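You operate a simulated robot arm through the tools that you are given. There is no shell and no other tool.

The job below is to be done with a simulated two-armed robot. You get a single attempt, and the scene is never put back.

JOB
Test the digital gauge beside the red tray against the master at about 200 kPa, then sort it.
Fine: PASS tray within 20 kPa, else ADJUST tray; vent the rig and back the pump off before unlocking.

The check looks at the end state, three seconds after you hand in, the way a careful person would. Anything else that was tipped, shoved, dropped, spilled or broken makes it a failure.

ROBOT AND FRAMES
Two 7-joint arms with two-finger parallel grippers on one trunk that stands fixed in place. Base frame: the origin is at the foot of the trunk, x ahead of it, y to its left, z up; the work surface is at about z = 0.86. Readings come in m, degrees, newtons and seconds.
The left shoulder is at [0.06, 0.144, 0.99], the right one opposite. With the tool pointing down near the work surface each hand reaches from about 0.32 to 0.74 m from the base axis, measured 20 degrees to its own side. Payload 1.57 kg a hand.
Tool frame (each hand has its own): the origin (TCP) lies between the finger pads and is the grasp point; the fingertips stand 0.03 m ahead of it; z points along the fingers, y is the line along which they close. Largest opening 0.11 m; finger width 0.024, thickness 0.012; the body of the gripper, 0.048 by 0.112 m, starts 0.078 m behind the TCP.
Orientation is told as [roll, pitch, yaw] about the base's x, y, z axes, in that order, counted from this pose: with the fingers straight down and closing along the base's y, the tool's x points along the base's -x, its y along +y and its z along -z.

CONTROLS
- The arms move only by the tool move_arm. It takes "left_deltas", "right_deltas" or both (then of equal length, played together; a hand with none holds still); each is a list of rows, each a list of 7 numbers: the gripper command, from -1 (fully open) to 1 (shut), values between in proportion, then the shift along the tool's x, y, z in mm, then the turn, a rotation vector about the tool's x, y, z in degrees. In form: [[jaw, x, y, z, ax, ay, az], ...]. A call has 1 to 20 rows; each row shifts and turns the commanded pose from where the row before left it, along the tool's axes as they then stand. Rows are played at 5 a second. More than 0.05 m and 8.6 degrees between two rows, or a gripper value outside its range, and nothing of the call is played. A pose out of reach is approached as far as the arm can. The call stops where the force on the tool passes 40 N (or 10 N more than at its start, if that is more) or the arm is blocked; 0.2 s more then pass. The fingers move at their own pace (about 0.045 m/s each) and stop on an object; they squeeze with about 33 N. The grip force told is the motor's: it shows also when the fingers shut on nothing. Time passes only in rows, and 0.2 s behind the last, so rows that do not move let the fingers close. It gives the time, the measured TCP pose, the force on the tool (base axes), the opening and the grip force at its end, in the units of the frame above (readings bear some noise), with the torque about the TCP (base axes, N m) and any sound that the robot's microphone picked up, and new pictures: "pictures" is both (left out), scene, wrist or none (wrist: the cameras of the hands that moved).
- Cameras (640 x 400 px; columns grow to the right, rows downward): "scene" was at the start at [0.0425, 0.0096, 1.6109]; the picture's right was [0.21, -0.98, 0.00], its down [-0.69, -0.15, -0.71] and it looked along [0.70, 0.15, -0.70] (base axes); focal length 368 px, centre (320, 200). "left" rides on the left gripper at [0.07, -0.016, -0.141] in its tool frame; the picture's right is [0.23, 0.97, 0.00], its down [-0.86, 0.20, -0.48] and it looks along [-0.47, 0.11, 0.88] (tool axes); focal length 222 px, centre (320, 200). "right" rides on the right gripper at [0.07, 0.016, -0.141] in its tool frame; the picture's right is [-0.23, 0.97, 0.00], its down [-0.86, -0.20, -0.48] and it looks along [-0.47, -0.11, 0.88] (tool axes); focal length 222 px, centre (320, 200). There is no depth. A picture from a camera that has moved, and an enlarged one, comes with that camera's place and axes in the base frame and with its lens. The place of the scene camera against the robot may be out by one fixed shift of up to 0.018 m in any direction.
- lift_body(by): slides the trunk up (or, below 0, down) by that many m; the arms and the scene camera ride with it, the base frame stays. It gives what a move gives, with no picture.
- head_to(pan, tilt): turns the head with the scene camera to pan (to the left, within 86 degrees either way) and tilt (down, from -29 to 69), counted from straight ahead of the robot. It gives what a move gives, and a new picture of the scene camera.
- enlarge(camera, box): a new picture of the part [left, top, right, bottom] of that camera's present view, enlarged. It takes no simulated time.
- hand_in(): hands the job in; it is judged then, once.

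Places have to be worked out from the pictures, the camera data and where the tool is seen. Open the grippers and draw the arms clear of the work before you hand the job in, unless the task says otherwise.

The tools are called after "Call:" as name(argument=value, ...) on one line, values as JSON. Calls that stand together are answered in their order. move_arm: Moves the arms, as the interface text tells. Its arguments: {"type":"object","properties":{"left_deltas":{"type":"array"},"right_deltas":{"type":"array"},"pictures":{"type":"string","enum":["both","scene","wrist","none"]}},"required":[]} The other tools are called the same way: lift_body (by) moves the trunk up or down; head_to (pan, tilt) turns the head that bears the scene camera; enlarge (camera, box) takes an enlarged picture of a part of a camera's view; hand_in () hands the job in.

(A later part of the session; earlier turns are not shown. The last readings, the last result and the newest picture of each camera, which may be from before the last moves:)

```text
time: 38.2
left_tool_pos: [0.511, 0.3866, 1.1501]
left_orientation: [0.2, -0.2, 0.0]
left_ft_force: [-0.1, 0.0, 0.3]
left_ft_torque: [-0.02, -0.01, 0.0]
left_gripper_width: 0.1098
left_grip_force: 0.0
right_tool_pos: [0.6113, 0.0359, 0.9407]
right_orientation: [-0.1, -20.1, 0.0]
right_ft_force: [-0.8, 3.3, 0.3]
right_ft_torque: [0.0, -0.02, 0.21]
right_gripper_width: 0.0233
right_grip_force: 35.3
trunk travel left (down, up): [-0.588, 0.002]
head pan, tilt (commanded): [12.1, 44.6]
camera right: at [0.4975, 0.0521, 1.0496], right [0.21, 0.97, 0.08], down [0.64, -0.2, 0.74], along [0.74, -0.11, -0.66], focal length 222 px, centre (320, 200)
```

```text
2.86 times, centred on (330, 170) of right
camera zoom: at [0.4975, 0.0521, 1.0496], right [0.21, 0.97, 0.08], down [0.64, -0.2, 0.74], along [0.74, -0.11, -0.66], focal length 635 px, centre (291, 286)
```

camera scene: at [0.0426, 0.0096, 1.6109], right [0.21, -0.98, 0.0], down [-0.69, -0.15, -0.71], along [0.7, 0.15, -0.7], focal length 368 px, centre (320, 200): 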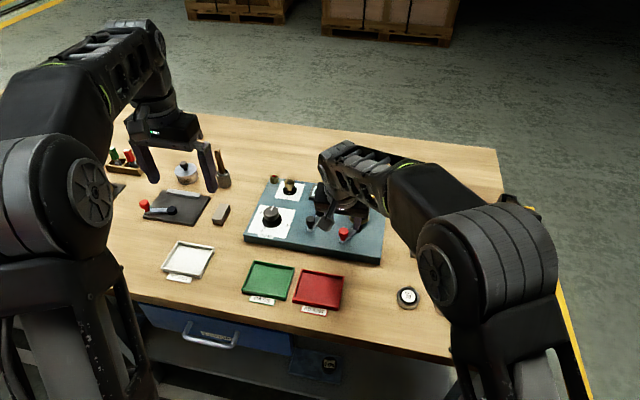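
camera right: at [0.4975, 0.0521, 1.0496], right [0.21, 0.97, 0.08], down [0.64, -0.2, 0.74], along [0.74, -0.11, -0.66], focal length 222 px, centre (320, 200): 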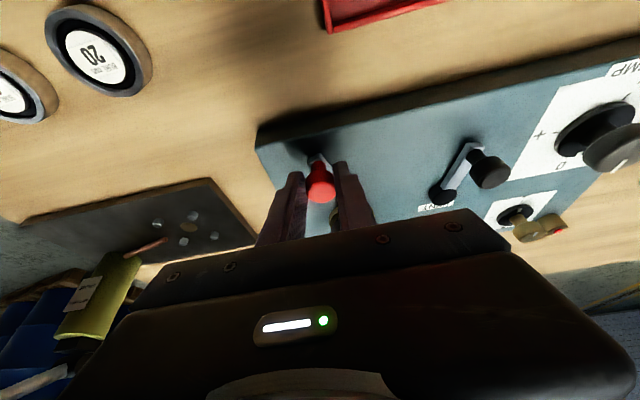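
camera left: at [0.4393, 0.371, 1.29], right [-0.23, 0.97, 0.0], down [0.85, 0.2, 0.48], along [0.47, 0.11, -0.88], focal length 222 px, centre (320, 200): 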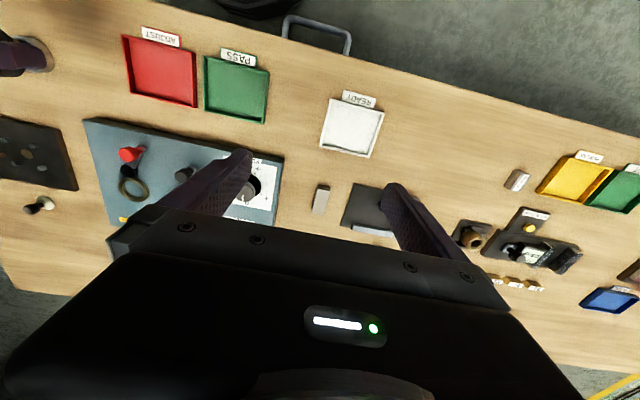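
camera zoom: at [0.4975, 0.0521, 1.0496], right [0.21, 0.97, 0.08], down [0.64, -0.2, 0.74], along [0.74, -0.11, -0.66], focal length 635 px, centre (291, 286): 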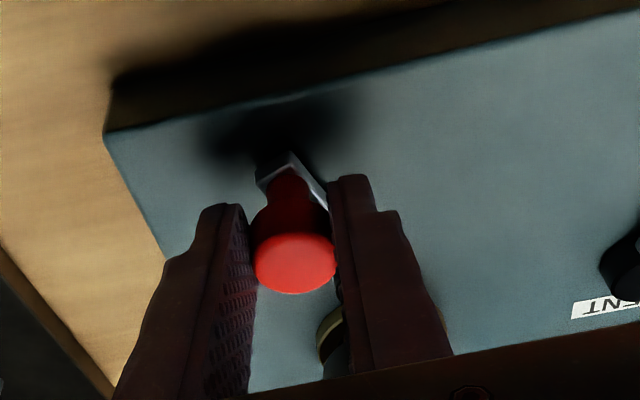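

The lever is at about 200° with little drag. I continue along the arc toward 220°, and then further.

Call:
move_arm(right_deltas=[[0.7, -1.69, -4.3, 0.62, 0, 0, 0], [0.7, -1.97, -4.2, 0.72, 0, 0, 0], [0.7, -2.44, -4.0, 0.89, 0, 0, 0], [0.7, -2.63, -3.7, 0.96, 0, 0, 0], [0.7, 0, 0, 0, 0, 0, 0]], pictures="none")

Call:
enlarge(camera="left", box=[60, 110, 220, 220])

```text
time: 39.4
left_tool_pos: [0.5109, 0.3894, 1.1496]
left_orientation: [0.0, -0.3, 0.0]
left_ft_force: [0.5, 0.2, -1.0]
left_ft_torque: [0.02, -0.01, -0.01]
left_gripper_width: 0.1098
left_grip_force: 0.0
right_tool_pos: [0.617, 0.0271, 0.94]
right_orientation: [0.3, -19.9, 0.3]
right_ft_force: [-17.2, 26.3, -4.6]
right_ft_torque: [0.46, -0.32, 0.57]
right_gripper_width: 0.0234
right_grip_force: 35.4
trunk travel left (down, up): [-0.588, 0.002]
head pan, tilt (commanded): [12.1, 44.6]
```

```text
3.64 times, centred on (140, 165) of left
camera zoom: at [0.4379, 0.3734, 1.2897], right [-0.23, 0.97, 0.0], down [0.85, 0.2, 0.48], along [0.47, 0.11, -0.88], focal length 808 px, centre (974, 327)
```

zoom: 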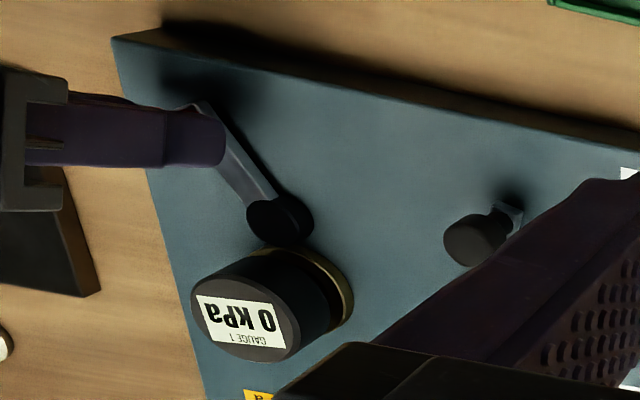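

The force jumped to about 30 N and the lever stopped near 212° — an end stop. I relax the command back by about 6 mm so the strain is gone, then open the jaws.

Call:
move_arm(right_deltas=[[0.7, 1.9, 2.8, -0.7, 0, 0, 0], [0.7, 1.4, 2.5, -0.5, 0, 0, 0], [0.7, 0, 0, 0, 0, 0, 0]], pictures="none")

Call:
enlarge(camera="left", box=[60, 110, 220, 220])

```text
time: 40.2
left_tool_pos: [0.512, 0.3881, 1.1499]
left_orientation: [0.0, -0.2, 0.0]
left_ft_force: [0.6, -0.4, 0.3]
left_ft_torque: [0.01, -0.01, 0.02]
left_gripper_width: 0.1102
left_grip_force: 0.0
right_tool_pos: [0.6182, 0.0264, 0.9408]
right_orientation: [0.0, -20.0, 0.1]
right_ft_force: [-7.3, 17.0, -0.9]
right_ft_torque: [0.17, 1.02, 0.25]
right_gripper_width: 0.0233
right_grip_force: 35.1
trunk travel left (down, up): [-0.588, 0.002]
head pan, tilt (commanded): [12.1, 44.6]
```

```text
3.64 times, centred on (140, 165) of left
camera zoom: at [0.4389, 0.3726, 1.2897], right [-0.23, 0.97, 0.0], down [0.85, 0.2, 0.48], along [0.47, 0.11, -0.88], focal length 808 px, centre (974, 327)
```

zoom: 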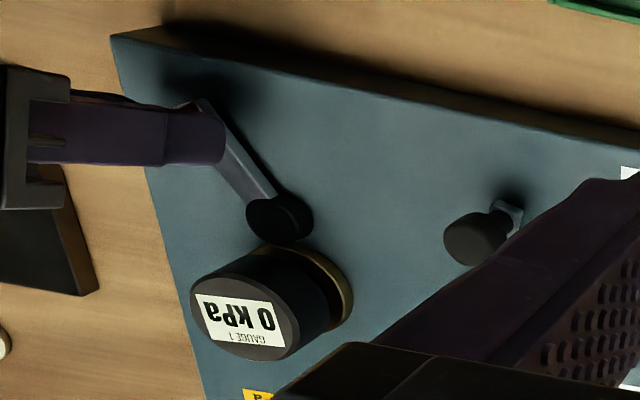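

Still 17 N of strain; I ease back about 4 mm more, then open and lift the hand clear.

Call:
move_arm(right_deltas=[[0.7, 1.2, 2.0, -0.4, 0, 0, 0], [0.7, 0.8, 1.5, -0.3, 0, 0, 0], [0.7, 0, 0, 0, 0, 0, 0]], pictures="none")

```text
time: 41.0
left_tool_pos: [0.5127, 0.3859, 1.1506]
left_orientation: [0.1, -0.2, 0.0]
left_ft_force: [0.3, 0.4, -0.4]
left_ft_torque: [0.01, -0.02, 0.01]
left_gripper_width: 0.1102
left_grip_force: 0.1
right_tool_pos: [0.6166, 0.0274, 0.9408]
right_orientation: [-0.1, -20.0, -0.1]
right_ft_force: [5.0, 3.7, 1.3]
right_ft_torque: [-0.06, 0.12, -0.02]
right_gripper_width: 0.0235
right_grip_force: 35.2
trunk travel left (down, up): [-0.588, 0.002]
head pan, tilt (commanded): [12.1, 44.6]
```

Strain is down to a few newtons. I open to 50 mm and back out along the tool axis.

Call:
move_arm(right_deltas=[[0.4, 0, 0, 0, 0, 0, 0], [0.09, 0, 0, 0, 0, 0, 0], [0.09, 0, 0, -10, 0, 0, 0], [0.09, 0, 0, -25, 0, 0, 0], [0.09, 0, 0, -30, 0, 0, 0], [0.09, 0, 0, -30, 0, 0, 0], [0.09, 0, 0, 0, 0, 0, 0]], pictures="both")

Call:
enlarge(camera="right", box=[260, 60, 520, 230])

Call:
enlarge(camera="left", box=[60, 110, 220, 220])

```text
time: 42.6
left_tool_pos: [0.5117, 0.3861, 1.1493]
left_orientation: [0.1, -0.3, 0.1]
left_ft_force: [0.5, 0.8, 0.5]
left_ft_torque: [0.01, 0.0, 0.03]
left_gripper_width: 0.1102
left_grip_force: 0.1
right_tool_pos: [0.5819, 0.0298, 1.0299]
right_orientation: [0.0, -20.0, 0.1]
right_ft_force: [0.8, 0.4, 0.2]
right_ft_torque: [0.02, -0.01, 0.01]
right_gripper_width: 0.0499
right_grip_force: 0.1
trunk travel left (down, up): [-0.588, 0.002]
head pan, tilt (commanded): [12.1, 44.6]
camera scene: at [0.043, 0.0098, 1.6109], right [0.21, -0.98, 0.0], down [-0.69, -0.15, -0.71], along [0.7, 0.15, -0.7], focal length 368 px, centre (320, 200)
camera right: at [0.4688, 0.0453, 1.1393], right [0.21, 0.97, 0.08], down [0.64, -0.2, 0.74], along [0.74, -0.11, -0.67], focal length 222 px, centre (320, 200)
```

scene: 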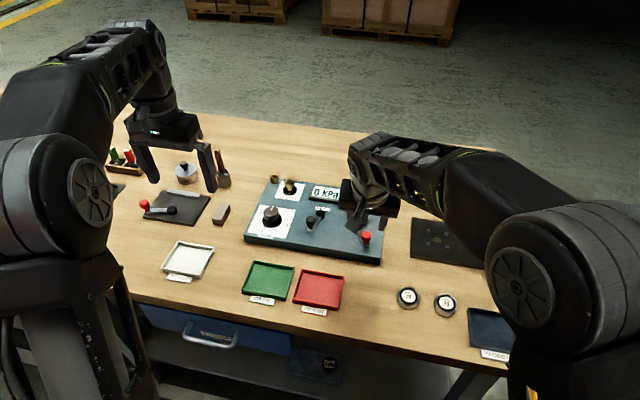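
right: 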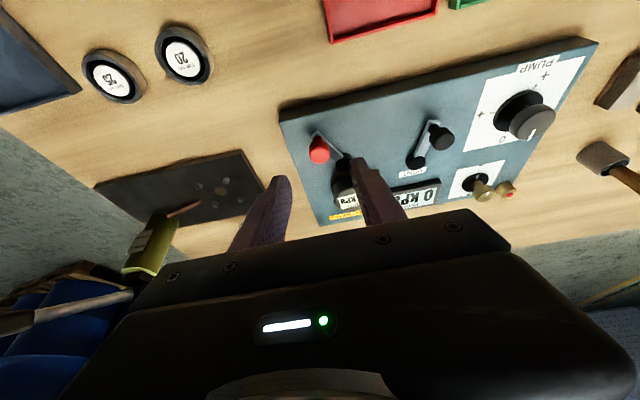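

```text
2.35 times, centred on (390, 145) of right
camera zoom: at [0.4688, 0.0453, 1.1393], right [0.21, 0.97, 0.08], down [0.64, -0.2, 0.74], along [0.74, -0.11, -0.67], focal length 523 px, centre (155, 329)
```

zoom: 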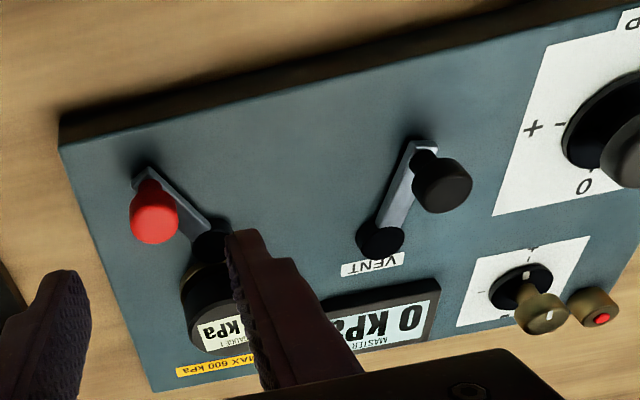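

```text
3.64 times, centred on (140, 165) of left
camera zoom: at [0.4396, 0.3711, 1.2899], right [-0.23, 0.97, 0.0], down [0.85, 0.2, 0.48], along [0.47, 0.11, -0.88], focal length 808 px, centre (974, 327)
```

zoom: 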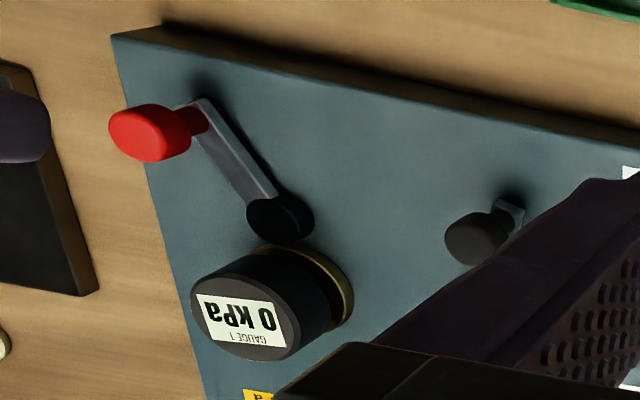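

The red lever stays at its far stop (about 211°) and the gauge stands still. I draw the right hand back so the scene camera can see both displays, and lower the left hand to z ≈ 1.02.

Call:
move_arm(left_deltas=[[-1, 0, 0, 32, 0, 0, 0], [-1, 0, 0, 32, 0, 0, 0], [-1, 0, 0, 32, 0, 0, 0], [-1, 0, 0, 32, 0, 0, 0], [-1, 0, 0, 0, 0, 0, 0]], right_deltas=[[0.09, 30.5, -30, -11.1, 0, 0, 0], [0.09, 30.5, -30, -11.1, 0, 0, 0], [0.09, 30.5, -30, -11.1, 0, 0, 0], [0.09, 30.5, -30, -11.1, 0, 0, 0], [0.09, 0, 0, 0, 0, 0, 0]], pictures="both")

```text
time: 43.8
left_tool_pos: [0.5126, 0.3879, 1.0199]
left_orientation: [0.1, -0.2, 0.1]
left_ft_force: [-0.7, -0.6, 0.4]
left_ft_torque: [-0.01, -0.01, -0.01]
left_gripper_width: 0.1099
left_grip_force: 0.1
right_tool_pos: [0.4533, -0.0896, 1.0299]
right_orientation: [0.1, -20.0, 0.0]
right_ft_force: [0.2, 0.0, 0.6]
right_ft_torque: [-0.02, 0.03, 0.01]
right_gripper_width: 0.0498
right_grip_force: 0.1
trunk travel left (down, up): [-0.588, 0.002]
head pan, tilt (commanded): [12.1, 44.6]
camera scene: at [0.0428, 0.0102, 1.6109], right [0.21, -0.98, 0.0], down [-0.69, -0.15, -0.71], along [0.7, 0.15, -0.7], focal length 368 px, centre (320, 200)
camera right: at [0.3387, -0.0736, 1.1384], right [0.21, 0.97, 0.08], down [0.64, -0.2, 0.74], along [0.74, -0.11, -0.67], focal length 222 px, centre (320, 200)
camera left: at [0.4402, 0.3716, 1.1604], right [-0.23, 0.97, 0.0], down [0.85, 0.2, 0.48], along [0.47, 0.11, -0.88], focal length 222 px, centre (320, 200)
```

scene: 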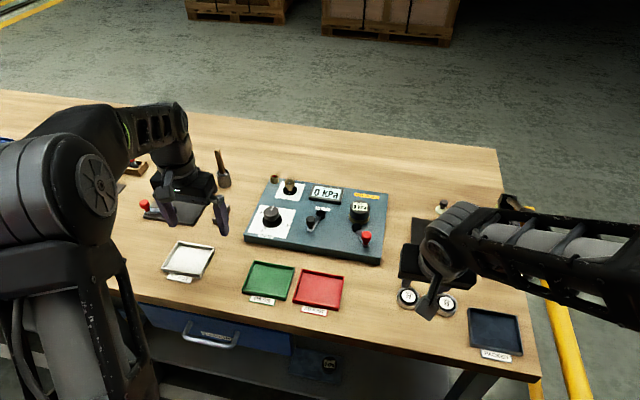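
right: 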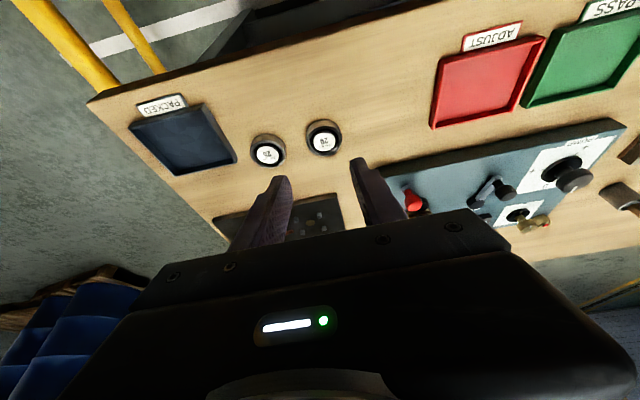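
left: 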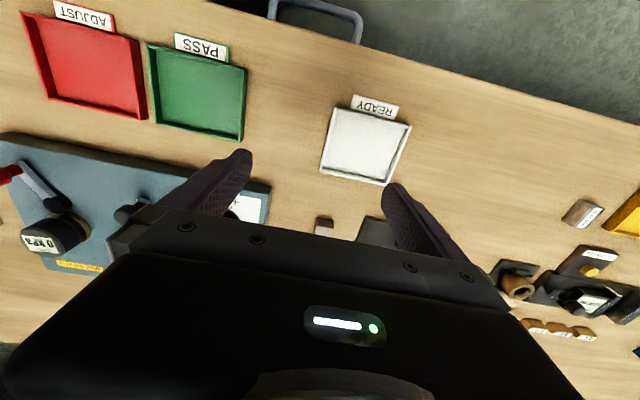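

Both displays are now visible to the scene camera. I bring the left hand toward the pump knob to measure it with its own camera.

Call:
move_arm(left_deltas=[[-0.6, -29.3, -29.3, 6.7, 0, 0, 0], [-0.6, -29.3, -29.3, 6.7, 0, 0, 0], [-0.6, -29.3, -29.3, 6.7, 0, 0, 0], [-0.6, 0, 0, 0, 0, 0, 0]], pictures="both")

Call:
enlarge(camera="left", box=[210, 110, 430, 250])

Call:
enlarge(camera="scene", box=[230, 160, 400, 270])

```text
time: 44.8
left_tool_pos: [0.6005, 0.2994, 1.002]
left_orientation: [0.1, -0.1, 0.2]
left_ft_force: [-0.2, -0.1, 0.3]
left_ft_torque: [-0.01, 0.0, -0.01]
left_gripper_width: 0.0881
left_grip_force: 0.1
right_tool_pos: [0.4516, -0.0905, 1.0301]
right_orientation: [0.1, -20.0, 0.0]
right_ft_force: [1.0, -0.6, 0.1]
right_ft_torque: [0.01, 0.01, 0.0]
right_gripper_width: 0.0502
right_grip_force: 0.2
trunk travel left (down, up): [-0.588, 0.002]
head pan, tilt (commanded): [12.1, 44.6]
camera scene: at [0.0416, 0.01, 1.6109], right [0.21, -0.98, 0.0], down [-0.69, -0.15, -0.71], along [0.7, 0.15, -0.7], focal length 368 px, centre (320, 200)
camera left: at [0.5276, 0.2831, 1.1419], right [-0.23, 0.97, 0.0], down [0.85, 0.2, 0.48], along [0.47, 0.11, -0.88], focal length 222 px, centre (320, 200)
```

scene: 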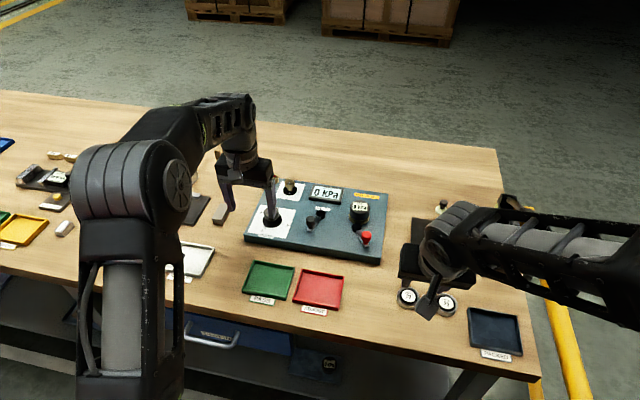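
left: 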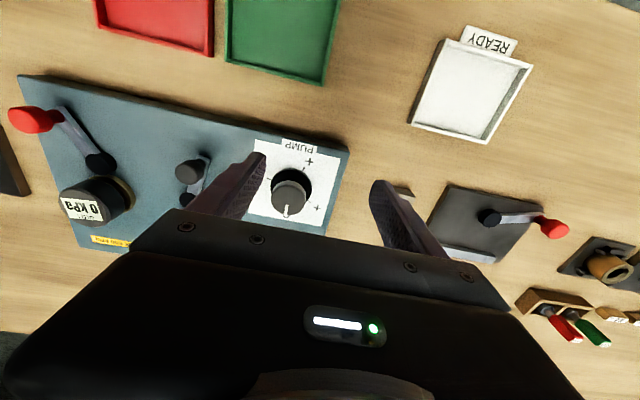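

```text
2.86 times, centred on (320, 180) of left
camera zoom: at [0.5276, 0.2831, 1.1419], right [-0.23, 0.97, 0.0], down [0.85, 0.2, 0.48], along [0.47, 0.11, -0.88], focal length 635 px, centre (320, 257)
```

zoom: 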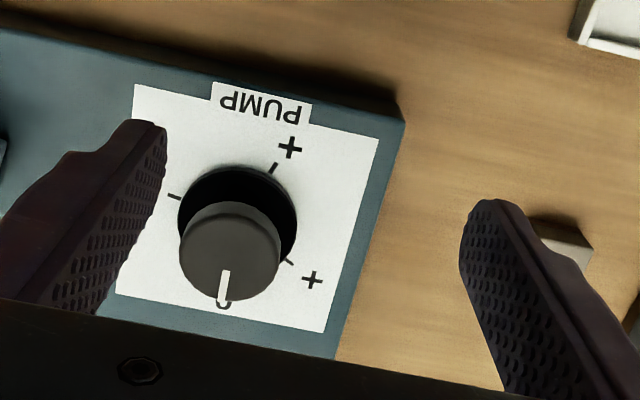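

```text
3.64 times, centred on (315, 215) of scene
camera zoom: at [0.0416, 0.01, 1.6109], right [0.21, -0.98, 0.0], down [-0.69, -0.15, -0.71], along [0.7, 0.15, -0.7], focal length 1336 px, centre (338, 146)
```

zoom: 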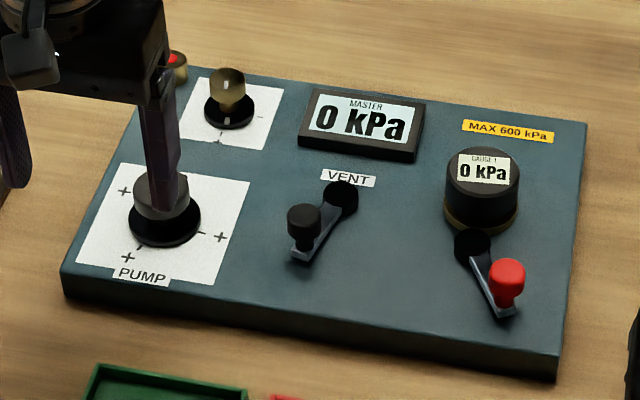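

The pump knob axis comes out at [0.652, 0.2756], 40 mm across, top at z ≈ 0.92. I bring the left hand over it with jaws at about 72 mm.

Call:
move_arm(left_deltas=[[-0.3, -17.2, -7.9, 13.3, 0, 0, 0], [-0.3, -17.2, -7.9, 13.3, 0, 0, 0], [-0.3, -17.2, -7.9, 13.3, 0, 0, 0], [-0.3, 0, 0, 0, 0, 0, 0]], pictures="wrist")

Call:
enlarge(camera="left", box=[210, 110, 430, 250])

```text
time: 45.8
left_tool_pos: [0.6511, 0.2746, 0.9614]
left_orientation: [0.0, -0.2, 0.1]
left_ft_force: [1.0, 0.3, 0.8]
left_ft_torque: [-0.01, 0.0, 0.0]
left_gripper_width: 0.0714
left_grip_force: 0.0
right_tool_pos: [0.452, -0.0895, 1.0278]
right_orientation: [0.0, -20.0, -0.1]
right_ft_force: [-0.4, 0.5, 0.4]
right_ft_torque: [0.0, 0.0, -0.02]
right_gripper_width: 0.0502
right_grip_force: 0.0
trunk travel left (down, up): [-0.588, 0.002]
head pan, tilt (commanded): [12.1, 44.6]
camera left: at [0.5792, 0.2593, 1.1011], right [-0.23, 0.97, 0.0], down [0.85, 0.2, 0.48], along [0.47, 0.11, -0.88], focal length 222 px, centre (320, 200)
```

left: 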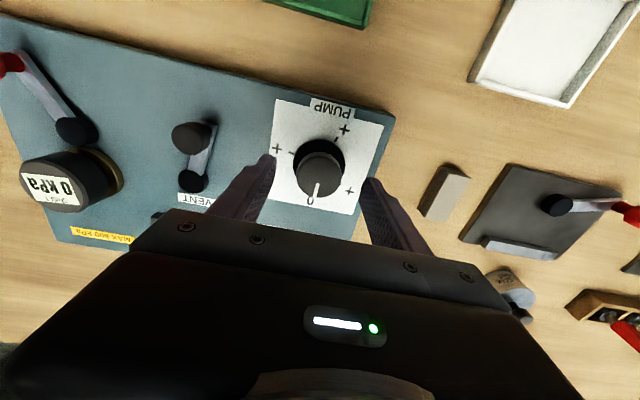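

```text
2.86 times, centred on (320, 180) of left
camera zoom: at [0.5792, 0.2593, 1.1011], right [-0.23, 0.97, 0.0], down [0.85, 0.2, 0.48], along [0.47, 0.11, -0.88], focal length 635 px, centre (320, 257)
```

zoom: 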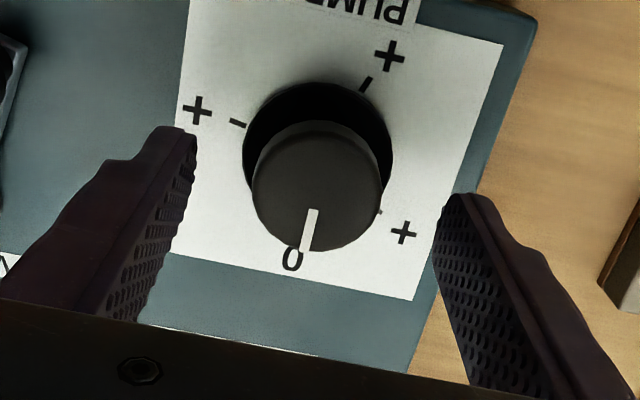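

The knob top refines to [0.654, 0.276]; I trim by 2 mm/1 mm, descend 31 mm, and close on the knob.

Call:
move_arm(left_deltas=[[-0.3, -2, 1, 15, 0, 0, 0], [-0.3, 0, 0, 16, 0, 0, 0], [-0.3, 0, 0, 0, 0, 0, 0], [0.0, 0, 0, 0, 0, 0, 0], [0.3, 0, 0, 0, 0, 0, 0], [0.6, 0, 0, 0, 0, 0, 0], [0.6, 0, 0, 0, 0, 0, 0]], pictures="wrist")

Call:
enlarge(camera="left", box=[210, 110, 430, 250])

```text
time: 47.4
left_tool_pos: [0.6532, 0.275, 0.9304]
left_orientation: [0.0, -0.1, -0.1]
left_ft_force: [-1.1, -2.8, -1.3]
left_ft_torque: [-0.17, -0.25, 0.02]
left_gripper_width: 0.0398
left_grip_force: 30.4
right_tool_pos: [0.4537, -0.0893, 1.0285]
right_orientation: [0.0, -20.0, 0.0]
right_ft_force: [0.5, -0.1, 0.1]
right_ft_torque: [0.0, -0.02, -0.02]
right_gripper_width: 0.0502
right_grip_force: 0.1
trunk travel left (down, up): [-0.588, 0.002]
head pan, tilt (commanded): [12.1, 44.6]
camera left: at [0.5816, 0.2594, 1.0702], right [-0.23, 0.97, 0.0], down [0.85, 0.2, 0.48], along [0.47, 0.11, -0.88], focal length 222 px, centre (320, 200)
```

left: 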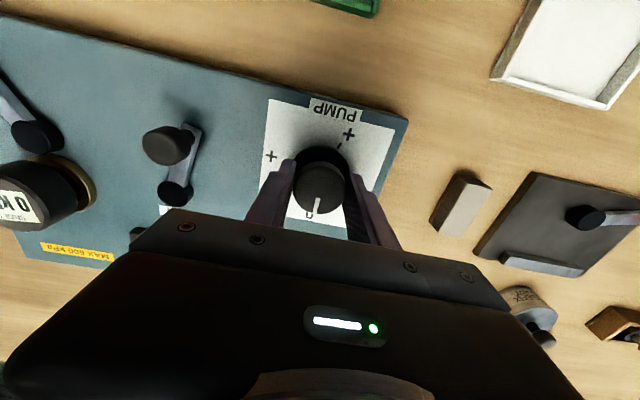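

```text
2.86 times, centred on (320, 180) of left
camera zoom: at [0.5816, 0.2594, 1.0702], right [-0.23, 0.97, 0.0], down [0.85, 0.2, 0.48], along [0.47, 0.11, -0.88], focal length 635 px, centre (320, 257)
```

zoom: 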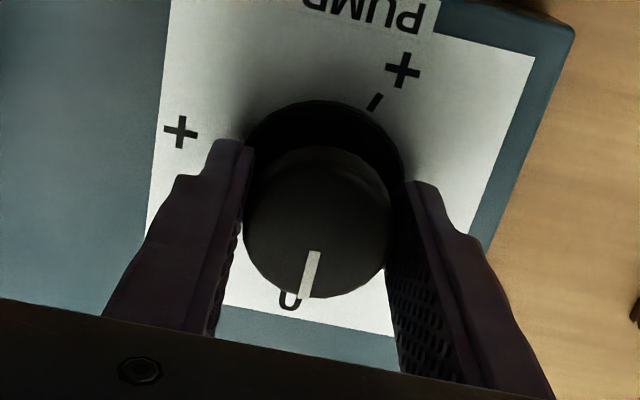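

Knob gripped (39.8 mm). I test a small clockwise turn (as seen from above, +z of the tool) of 12° and look at the torque and displays.

Call:
move_arm(left_deltas=[[0.6, 0, 0, 0, 0, 0, 4], [0.6, 0, 0, 0, 0, 0, 4], [0.6, 0, 0, 0, 0, 0, 4], [0.6, 0, 0, 0, 0, 0, 0]], pictures="wrist")

Call:
enlarge(camera="scene", box=[230, 160, 400, 270])

Call:
enlarge(camera="left", box=[210, 110, 430, 250])

```text
time: 48.4
left_tool_pos: [0.6535, 0.2769, 0.93]
left_orientation: [0.2, -0.1, -11.9]
left_ft_force: [-1.3, -4.9, -2.9]
left_ft_torque: [-0.28, -0.15, 0.01]
left_gripper_width: 0.0396
left_grip_force: 45.0
right_tool_pos: [0.4534, -0.09, 1.0287]
right_orientation: [0.0, -20.0, 0.0]
right_ft_force: [-1.0, -0.6, -0.6]
right_ft_torque: [0.01, -0.01, 0.02]
right_gripper_width: 0.05
right_grip_force: 0.1
trunk travel left (down, up): [-0.588, 0.002]
head pan, tilt (commanded): [12.1, 44.6]
camera left: at [0.5798, 0.2746, 1.0702], right [-0.02, 1.0, 0.0], down [0.88, 0.02, 0.48], along [0.48, 0.01, -0.88], focal length 222 px, centre (320, 200)
```

left: 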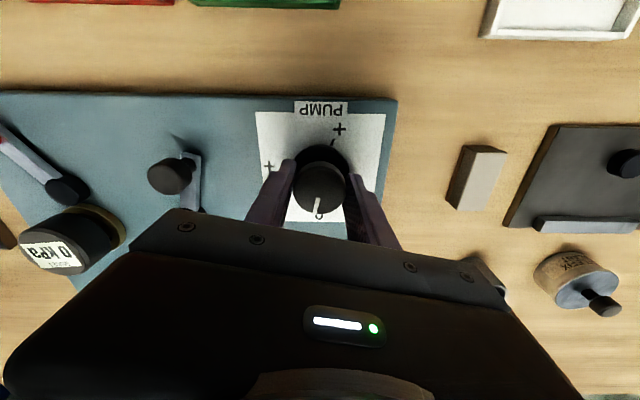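

```text
3.64 times, centred on (315, 215) of scene
camera zoom: at [0.0425, 0.009, 1.6109], right [0.21, -0.98, 0.0], down [-0.69, -0.15, -0.71], along [0.7, 0.15, -0.7], focal length 1336 px, centre (338, 146)
```

zoom: 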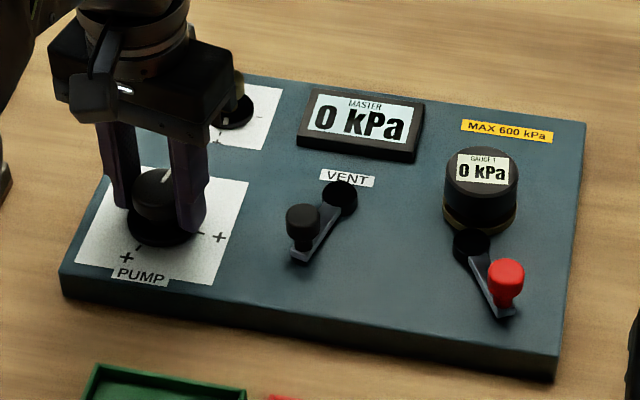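

```text
2.86 times, centred on (320, 180) of left
camera zoom: at [0.5798, 0.2746, 1.0702], right [-0.02, 1.0, 0.0], down [0.88, 0.02, 0.48], along [0.48, 0.01, -0.88], focal length 635 px, centre (320, 257)
```

zoom: 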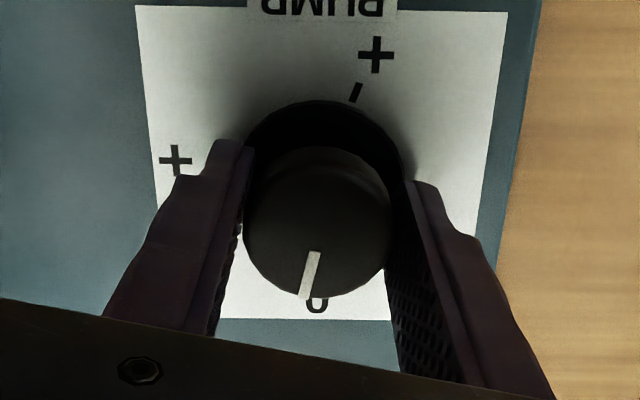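

The knob turned freely 12° clockwise and both displays still read 0. I turn another 16° to see whether any pressure builds with the vent as it is.

Call:
move_arm(left_deltas=[[0.6, 0, 0, 0, 0, 0, 4], [0.6, 0, 0, 0, 0, 0, 4], [0.6, 0, 0, 0, 0, 0, 4], [0.6, 0, 0, 0, 0, 0, 4], [0.6, 0, 0, 0, 0, 0, 0], [0.6, 0, 0, 0, 0, 0, 0]], pictures="none")

Call:
enlarge(camera="scene", box=[230, 160, 400, 270])

```text
time: 49.8
left_tool_pos: [0.6525, 0.2767, 0.9303]
left_orientation: [0.1, -0.1, -28.1]
left_ft_force: [-1.4, -5.3, -2.2]
left_ft_torque: [-0.4, -0.21, 0.01]
left_gripper_width: 0.0395
left_grip_force: 45.1
right_tool_pos: [0.4536, -0.0908, 1.0283]
right_orientation: [0.0, -20.1, -0.1]
right_ft_force: [-0.2, -0.6, 0.3]
right_ft_torque: [0.01, 0.0, -0.02]
right_gripper_width: 0.0501
right_grip_force: 0.1
trunk travel left (down, up): [-0.588, 0.002]
head pan, tilt (commanded): [12.1, 44.6]
```

```text
3.64 times, centred on (315, 215) of scene
camera zoom: at [0.0425, 0.0091, 1.6109], right [0.21, -0.98, 0.0], down [-0.69, -0.15, -0.71], along [0.7, 0.15, -0.7], focal length 1336 px, centre (338, 146)
```

zoom: 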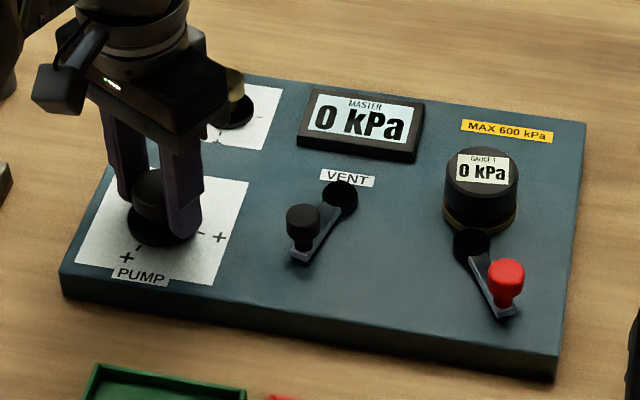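

Still 0 kPa, so the vent is evidently open now. I turn the knob back to 0 (−28°), then release it.

Call:
move_arm(left_deltas=[[0.6, 0, 0, 0, 0, 0, -4], [0.6, 0, 0, 0, 0, 0, -4], [0.6, 0, 0, 0, 0, 0, -4], [0.6, 0, 0, 0, 0, 0, -4], [0.6, 0, 0, 0, 0, 0, -4], [0.6, 0, 0, 0, 0, 0, -4], [0.6, 0, 0, 0, 0, 0, -4], [0.6, 0, 0, 0, 0, 0, 0]], pictures="wrist")

Call:
enlarge(camera="left", box=[210, 110, 430, 250])

```text
time: 51.6
left_tool_pos: [0.6531, 0.2756, 0.9289]
left_orientation: [0.2, -0.1, 0.2]
left_ft_force: [-0.2, -8.8, 0.3]
left_ft_torque: [-0.13, 1.26, -0.11]
left_gripper_width: 0.0397
left_grip_force: 45.0
right_tool_pos: [0.4535, -0.0906, 1.0289]
right_orientation: [0.0, -19.9, -0.1]
right_ft_force: [0.4, -0.1, 0.3]
right_ft_torque: [0.01, 0.0, 0.01]
right_gripper_width: 0.05
right_grip_force: 0.1
trunk travel left (down, up): [-0.588, 0.002]
head pan, tilt (commanded): [12.1, 44.6]
camera left: at [0.5817, 0.2593, 1.0702], right [-0.23, 0.97, 0.0], down [0.85, 0.2, 0.48], along [0.47, 0.11, -0.88], focal length 222 px, centre (320, 200)
```

left: 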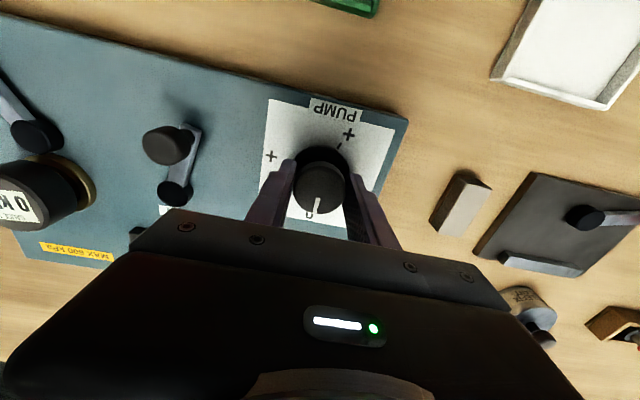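

```text
2.86 times, centred on (320, 180) of left
camera zoom: at [0.5817, 0.2593, 1.0702], right [-0.23, 0.97, 0.0], down [0.85, 0.2, 0.48], along [0.47, 0.11, -0.88], focal length 635 px, centre (320, 257)
```

zoom: 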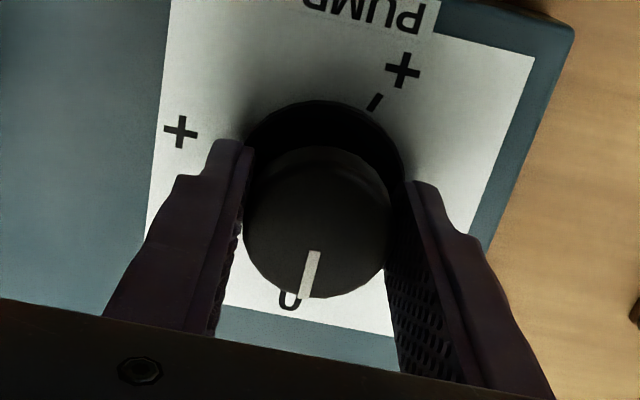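

The pointer is back at 0. I release, rise, and move the left hand over the vent handle at about [0.642, 0.167].

Call:
move_arm(left_deltas=[[0.1, 0, 0, 0, 0, 0, 0], [-0.3, 0, 0, 0, 0, 0, 0], [-0.3, 0, 0, 0, 0, 0, 0], [-0.3, 0, 0, -15, 0, 0, 0], [-0.3, 0, 0, -30, 0, 0, 0], [0.0, 4, -36, 0, 0, 0, 0], [0.0, 4, -36, 0, 0, 0, 0], [0.0, 3, -36, 0, 0, 0, 0], [0.0, 0, 0, 0, 0, 0, 0]], pictures="both")

Call:
enlarge(camera="left", box=[210, 90, 430, 240])

```text
time: 53.6
left_tool_pos: [0.6437, 0.1695, 0.9744]
left_orientation: [0.2, -0.2, 0.1]
left_ft_force: [0.6, 0.1, 0.4]
left_ft_torque: [-0.01, -0.02, -0.02]
left_gripper_width: 0.0552
left_grip_force: 0.0
right_tool_pos: [0.4531, -0.0887, 1.0294]
right_orientation: [0.1, -20.0, 0.0]
right_ft_force: [0.1, -0.1, -0.2]
right_ft_torque: [-0.03, -0.01, 0.02]
right_gripper_width: 0.0503
right_grip_force: 0.0
trunk travel left (down, up): [-0.588, 0.002]
head pan, tilt (commanded): [12.1, 44.6]
camera scene: at [0.0425, 0.0103, 1.6109], right [0.21, -0.98, 0.0], down [-0.69, -0.15, -0.71], along [0.7, 0.15, -0.7], focal length 368 px, centre (320, 200)
camera left: at [0.5712, 0.1535, 1.1144], right [-0.23, 0.97, 0.0], down [0.85, 0.2, 0.48], along [0.47, 0.11, -0.88], focal length 222 px, centre (320, 200)
```

scene: 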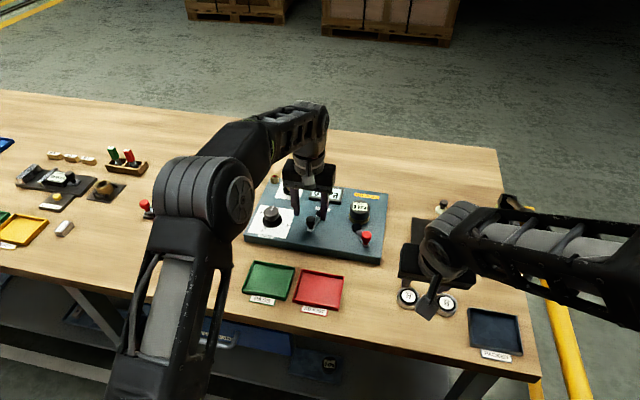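
left: 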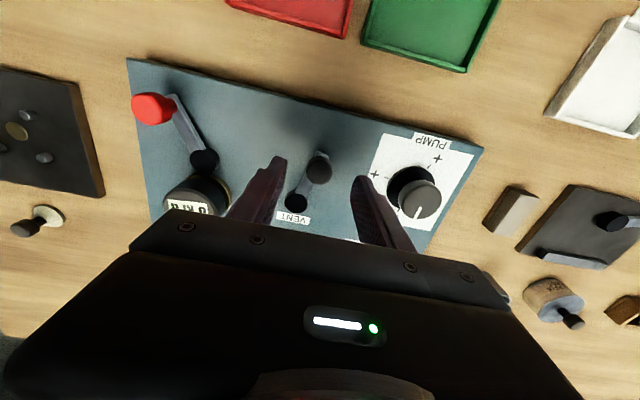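

```text
2.67 times, centred on (320, 165) of left
camera zoom: at [0.5712, 0.1535, 1.1144], right [-0.23, 0.97, 0.0], down [0.85, 0.2, 0.48], along [0.47, 0.11, -0.88], focal length 592 px, centre (320, 293)
```

zoom: 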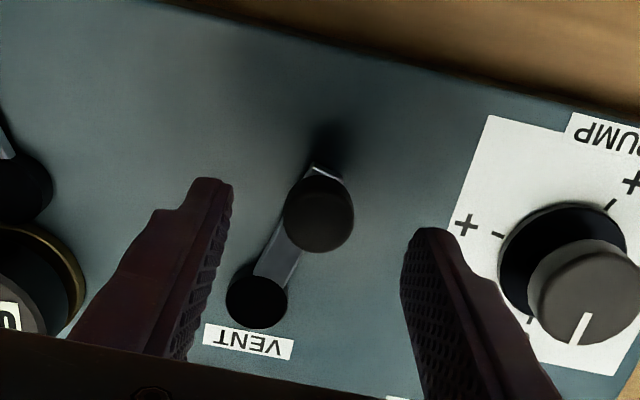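

The vent handle sits at [0.640, 0.1696] and its pivot at [0.690, 0.155]. I trim −4 mm in x, descend to z ≈ 0.937 and grip it.

Call:
move_arm(left_deltas=[[0.0, 4, 0, 15, 0, 0, 0], [0.0, 0, 0, 22.5, 0, 0, 0], [0.0, 0, 0, 0, 0, 0, 0], [0.3, 0, 0, 0, 0, 0, 0], [0.7, 0, 0, 0, 0, 0, 0], [0.7, 0, 0, 0, 0, 0, 0]], pictures="wrist")

Call:
enlarge(camera="left", box=[210, 90, 430, 240])

```text
time: 55.0
left_tool_pos: [0.6396, 0.1696, 0.9376]
left_orientation: [0.2, -0.1, 0.1]
left_ft_force: [0.7, 2.8, -0.2]
left_ft_torque: [0.05, -0.21, 0.02]
left_gripper_width: 0.0237
left_grip_force: 21.4
right_tool_pos: [0.4532, -0.0898, 1.0298]
right_orientation: [-0.1, -20.0, 0.0]
right_ft_force: [0.0, -0.4, -0.5]
right_ft_torque: [0.0, -0.01, -0.01]
right_gripper_width: 0.0498
right_grip_force: 0.0
trunk travel left (down, up): [-0.588, 0.002]
head pan, tilt (commanded): [12.1, 44.6]
camera left: at [0.5669, 0.1534, 1.0774], right [-0.23, 0.97, 0.0], down [0.85, 0.2, 0.48], along [0.47, 0.11, -0.88], focal length 222 px, centre (320, 200)
```

left: 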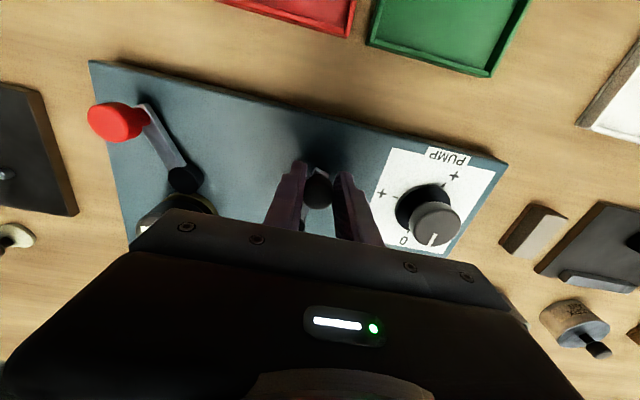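

```text
2.67 times, centred on (320, 165) of left
camera zoom: at [0.5669, 0.1534, 1.0774], right [-0.23, 0.97, 0.0], down [0.85, 0.2, 0.48], along [0.47, 0.11, -0.88], focal length 592 px, centre (320, 293)
```

zoom: 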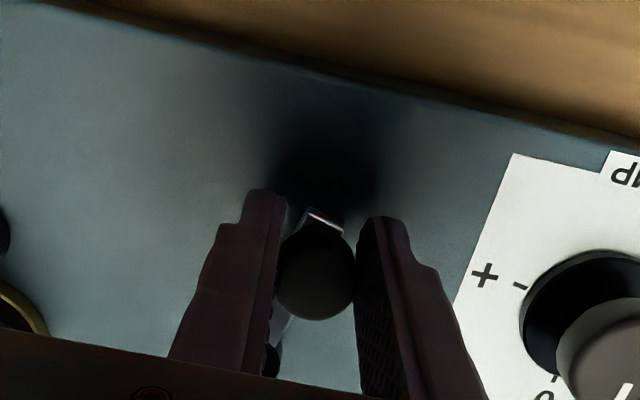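

Gripped the vent handle. I swing it toward −y in small arc steps, checking the force.

Call:
move_arm(left_deltas=[[0.7, 1.1, -4.5, 0, 0, 0, 0], [0.7, 0.7, -4.6, 0, 0, 0, 0], [0.7, 0, 0, 0, 0, 0, 0]], pictures="none")

```text
time: 55.8
left_tool_pos: [0.639, 0.1688, 0.938]
left_orientation: [0.6, -0.1, 0.3]
left_ft_force: [7.2, 35.0, 6.0]
left_ft_torque: [0.13, 0.12, 0.32]
left_gripper_width: 0.0235
left_grip_force: 35.5
right_tool_pos: [0.4546, -0.0882, 1.0292]
right_orientation: [-0.2, -20.0, -0.1]
right_ft_force: [0.3, 0.7, -0.1]
right_ft_torque: [-0.04, 0.01, 0.06]
right_gripper_width: 0.0502
right_grip_force: 0.0
trunk travel left (down, up): [-0.588, 0.002]
head pan, tilt (commanded): [12.1, 44.6]
```

Blocked at 35 N, so that side is a stop; the lever must go the other way. I undo that offset and try a few degrees toward +y.

Call:
move_arm(left_deltas=[[0.7, -0.7, 4.6, 0, 0, 0, 0], [0.7, -1.1, 4.5, 0, 0, 0, 0], [0.7, -1.4, 4.4, 0, 0, 0, 0], [0.7, -1.9, 4.2, 0, 0, 0, 0], [0.7, 0, 0, 0, 0, 0, 0]], pictures="none")

Call:
enlarge(camera="left", box=[210, 90, 430, 240])

```text
time: 57.0
left_tool_pos: [0.6411, 0.1758, 0.937]
left_orientation: [0.1, -0.2, -0.1]
left_ft_force: [-2.1, -2.9, 0.2]
left_ft_torque: [-0.14, 0.33, -0.11]
left_gripper_width: 0.0236
left_grip_force: 36.1
right_tool_pos: [0.4529, -0.0901, 1.0291]
right_orientation: [0.0, -20.0, 0.0]
right_ft_force: [-0.1, -0.4, -0.8]
right_ft_torque: [0.0, -0.01, 0.04]
right_gripper_width: 0.0502
right_grip_force: 0.0
trunk travel left (down, up): [-0.588, 0.002]
head pan, tilt (commanded): [12.1, 44.6]
```

```text
2.67 times, centred on (320, 165) of left
camera zoom: at [0.57, 0.1597, 1.0773], right [-0.23, 0.97, 0.0], down [0.85, 0.2, 0.48], along [0.47, 0.11, -0.88], focal length 592 px, centre (320, 293)
```

zoom: 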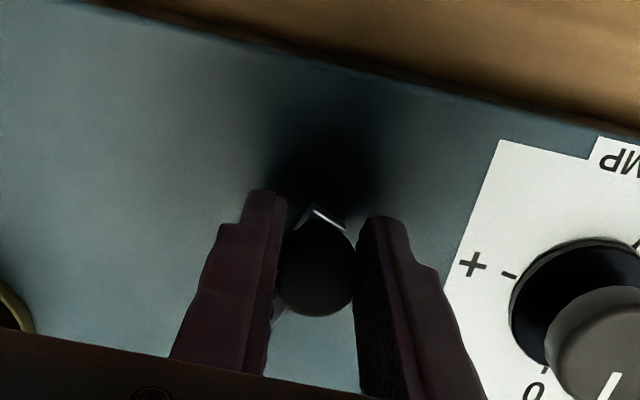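

It moves freely this way. I keep following the arc toward +y in 5° steps up to about 134°.

Call:
move_arm(left_deltas=[[0.7, -2.2, 4.1, 0, 0, 0, 0], [0.7, -2.5, 3.9, 0, 0, 0, 0], [0.7, -2.9, 3.6, 0, 0, 0, 0], [0.7, -3.2, 3.3, 0, 0, 0, 0], [0.7, 0, 0, 0, 0, 0, 0]], pictures="none")

Call:
enlarge(camera="left", box=[210, 90, 430, 240])

```text
time: 58.2
left_tool_pos: [0.6532, 0.1906, 0.9375]
left_orientation: [0.1, 0.0, 0.2]
left_ft_force: [-1.2, -5.8, -2.9]
left_ft_torque: [-0.09, 0.31, -0.27]
left_gripper_width: 0.0234
left_grip_force: 35.8
right_tool_pos: [0.4529, -0.0912, 1.0299]
right_orientation: [-0.1, -20.0, 0.1]
right_ft_force: [0.4, 0.3, -0.3]
right_ft_torque: [0.02, -0.02, 0.02]
right_gripper_width: 0.05
right_grip_force: 0.0
trunk travel left (down, up): [-0.588, 0.002]
head pan, tilt (commanded): [12.1, 44.6]
```

```text
2.67 times, centred on (320, 165) of left
camera zoom: at [0.5813, 0.1754, 1.0776], right [-0.23, 0.97, 0.0], down [0.85, 0.2, 0.48], along [0.47, 0.11, -0.88], focal length 592 px, centre (320, 293)
```

zoom: 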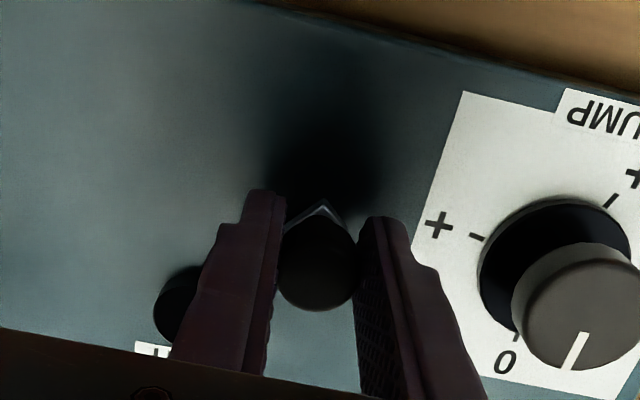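

The lever still follows with little drag. I continue on to about 114° and watch for the end stop.

Call:
move_arm(left_deltas=[[0.7, -3.4, 3.1, 0, 0, 0, 0], [0.7, -3.8, 2.7, 0, 0, 0, 0], [0.7, -3.9, 2.5, 0, 0, 0, 0], [0.7, -4.1, 2.0, 0, 0, 0, 0], [0.7, 0, 0, 0, 0, 0, 0]], pictures="none")

Call:
enlarge(camera="left", box=[210, 90, 430, 240])

```text
time: 59.4
left_tool_pos: [0.6674, 0.2024, 0.9379]
left_orientation: [0.1, -0.1, 0.0]
left_ft_force: [-4.8, -4.0, 2.5]
left_ft_torque: [-0.06, 0.74, -0.35]
left_gripper_width: 0.0236
left_grip_force: 35.9
right_tool_pos: [0.4527, -0.0911, 1.0294]
right_orientation: [0.0, -20.1, 0.1]
right_ft_force: [-0.3, 0.4, 0.0]
right_ft_torque: [-0.01, 0.01, -0.01]
right_gripper_width: 0.05
right_grip_force: 0.1
trunk travel left (down, up): [-0.588, 0.002]
head pan, tilt (commanded): [12.1, 44.6]
```

```text
2.67 times, centred on (320, 165) of left
camera zoom: at [0.5957, 0.1863, 1.0778], right [-0.23, 0.97, 0.0], down [0.85, 0.2, 0.48], along [0.47, 0.11, -0.88], focal length 592 px, centre (320, 293)
```

zoom: 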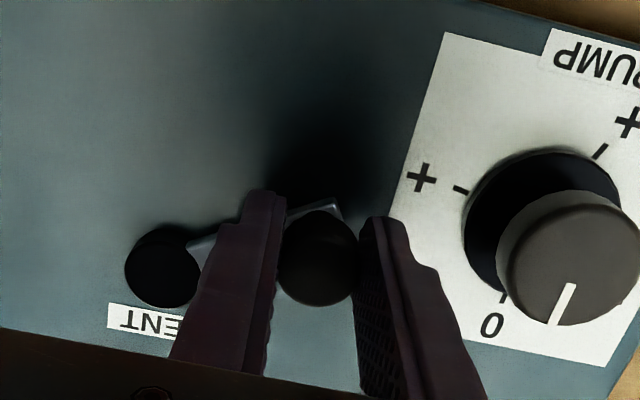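

Now at about 115° without a stop. I continue to about 104°.

Call:
move_arm(left_deltas=[[0.7, -4.3, 1.7, 0, 0, 0, 0], [0.7, -4.5, 1.3, 0, 0, 0, 0], [0.7, 0, 0, 0, 0, 0, 0]], pictures="none")

Call:
enlarge(camera="left", box=[210, 90, 430, 240])

```text
time: 60.2
left_tool_pos: [0.6766, 0.206, 0.9387]
left_orientation: [0.1, -0.2, 0.1]
left_ft_force: [-2.8, -1.3, -1.1]
left_ft_torque: [-0.07, -0.16, -0.18]
left_gripper_width: 0.0236
left_grip_force: 35.7
right_tool_pos: [0.4529, -0.0902, 1.0301]
right_orientation: [0.0, -20.1, 0.0]
right_ft_force: [1.1, 0.1, 0.4]
right_ft_torque: [0.05, 0.0, 0.03]
right_gripper_width: 0.0504
right_grip_force: 0.1
trunk travel left (down, up): [-0.588, 0.002]
head pan, tilt (commanded): [12.1, 44.6]
```

```text
2.67 times, centred on (320, 165) of left
camera zoom: at [0.6049, 0.1901, 1.0777], right [-0.23, 0.97, 0.0], down [0.85, 0.2, 0.48], along [0.47, 0.11, -0.88], focal length 592 px, centre (320, 293)
```

zoom: 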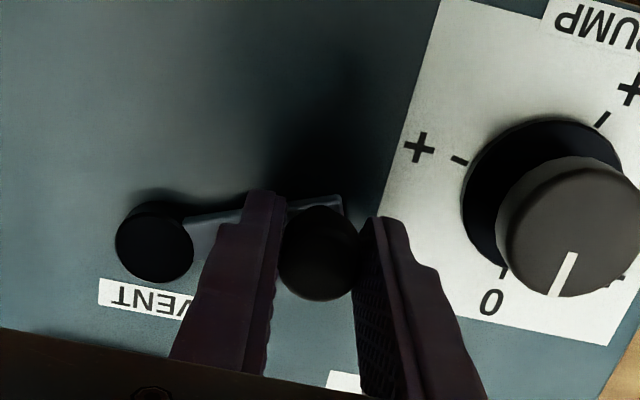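

Still free at about 104°. I continue two more steps to about 94°.

Call:
move_arm(left_deltas=[[0.7, -4.5, 0.9, 0, 0, 0, 0], [0.7, -4.6, 0.5, 0, 0, 0, 0], [0.7, 0, 0, 0, 0, 0, 0]], pictures="none")

Call:
enlarge(camera="left", box=[210, 90, 430, 240])

```text
time: 61.0
left_tool_pos: [0.685, 0.2078, 0.9388]
left_orientation: [0.1, -0.1, 0.1]
left_ft_force: [-6.1, 2.5, -0.7]
left_ft_torque: [0.05, 0.31, 0.17]
left_gripper_width: 0.023
left_grip_force: 35.3
right_tool_pos: [0.4524, -0.0893, 1.0289]
right_orientation: [0.0, -20.1, 0.1]
right_ft_force: [0.0, -0.2, 0.1]
right_ft_torque: [-0.03, 0.0, -0.02]
right_gripper_width: 0.0501
right_grip_force: 0.1
trunk travel left (down, up): [-0.588, 0.002]
head pan, tilt (commanded): [12.1, 44.6]
```

```text
2.67 times, centred on (320, 165) of left
camera zoom: at [0.6134, 0.1923, 1.0779], right [-0.23, 0.97, 0.0], down [0.85, 0.2, 0.48], along [0.47, 0.11, -0.88], focal length 592 px, centre (320, 293)
```

zoom: 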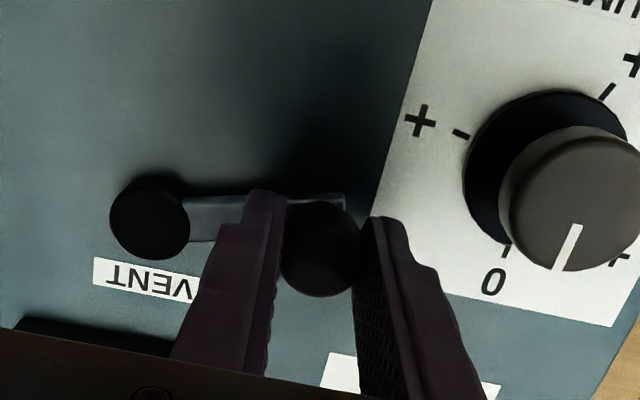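

At about 94° with only slight drag. I try another 5° step; reach is near its limit here.

Call:
move_arm(left_deltas=[[0.7, -4.6, 0.0, 0, 0, 0, 0], [0.7, 0, 0, 0, 0, 0, 0]], pictures="none")

Call:
enlarge(camera="left", box=[210, 90, 430, 240])

```text
time: 61.6
left_tool_pos: [0.6878, 0.2074, 0.9379]
left_orientation: [0.1, 0.2, 0.1]
left_ft_force: [-24.4, 9.9, -1.3]
left_ft_torque: [0.04, 0.37, 0.17]
left_gripper_width: 0.0232
left_grip_force: 35.4
right_tool_pos: [0.451, -0.0889, 1.0305]
right_orientation: [-0.1, -20.1, 0.0]
right_ft_force: [0.2, -0.6, 1.0]
right_ft_torque: [0.02, 0.02, 0.0]
right_gripper_width: 0.0502
right_grip_force: 0.0
trunk travel left (down, up): [-0.588, 0.002]
head pan, tilt (commanded): [12.1, 44.6]
```

```text
2.67 times, centred on (320, 165) of left
camera zoom: at [0.6161, 0.1922, 1.0782], right [-0.23, 0.97, 0.0], down [0.86, 0.2, 0.48], along [0.46, 0.11, -0.88], focal length 592 px, centre (320, 293)
```

zoom: 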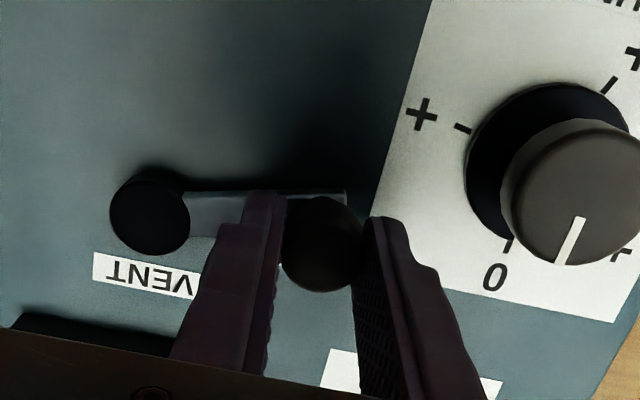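

Resistance rose to 26 N with no more motion, so this is the other stop (about 93°). I relax the strain, then release and look at the displays.

Call:
move_arm(left_deltas=[[0.7, 2, -0.8, 0, 0, 0, 0], [0.7, 1.5, -0.7, 0, 0, 0, 0], [0.7, 0, 0, 0, 0, 0, 0]], pictures="none")

```text
time: 62.4
left_tool_pos: [0.6867, 0.2086, 0.9371]
left_orientation: [0.1, -0.3, 0.1]
left_ft_force: [-6.0, 17.1, -2.9]
left_ft_torque: [0.15, 0.83, 0.17]
left_gripper_width: 0.0228
left_grip_force: 35.6
right_tool_pos: [0.4534, -0.0874, 1.0286]
right_orientation: [-0.1, -20.1, 0.1]
right_ft_force: [0.5, -0.1, -0.1]
right_ft_torque: [-0.04, 0.01, -0.02]
right_gripper_width: 0.05
right_grip_force: 0.0
trunk travel left (down, up): [-0.588, 0.002]
head pan, tilt (commanded): [12.1, 44.6]
```

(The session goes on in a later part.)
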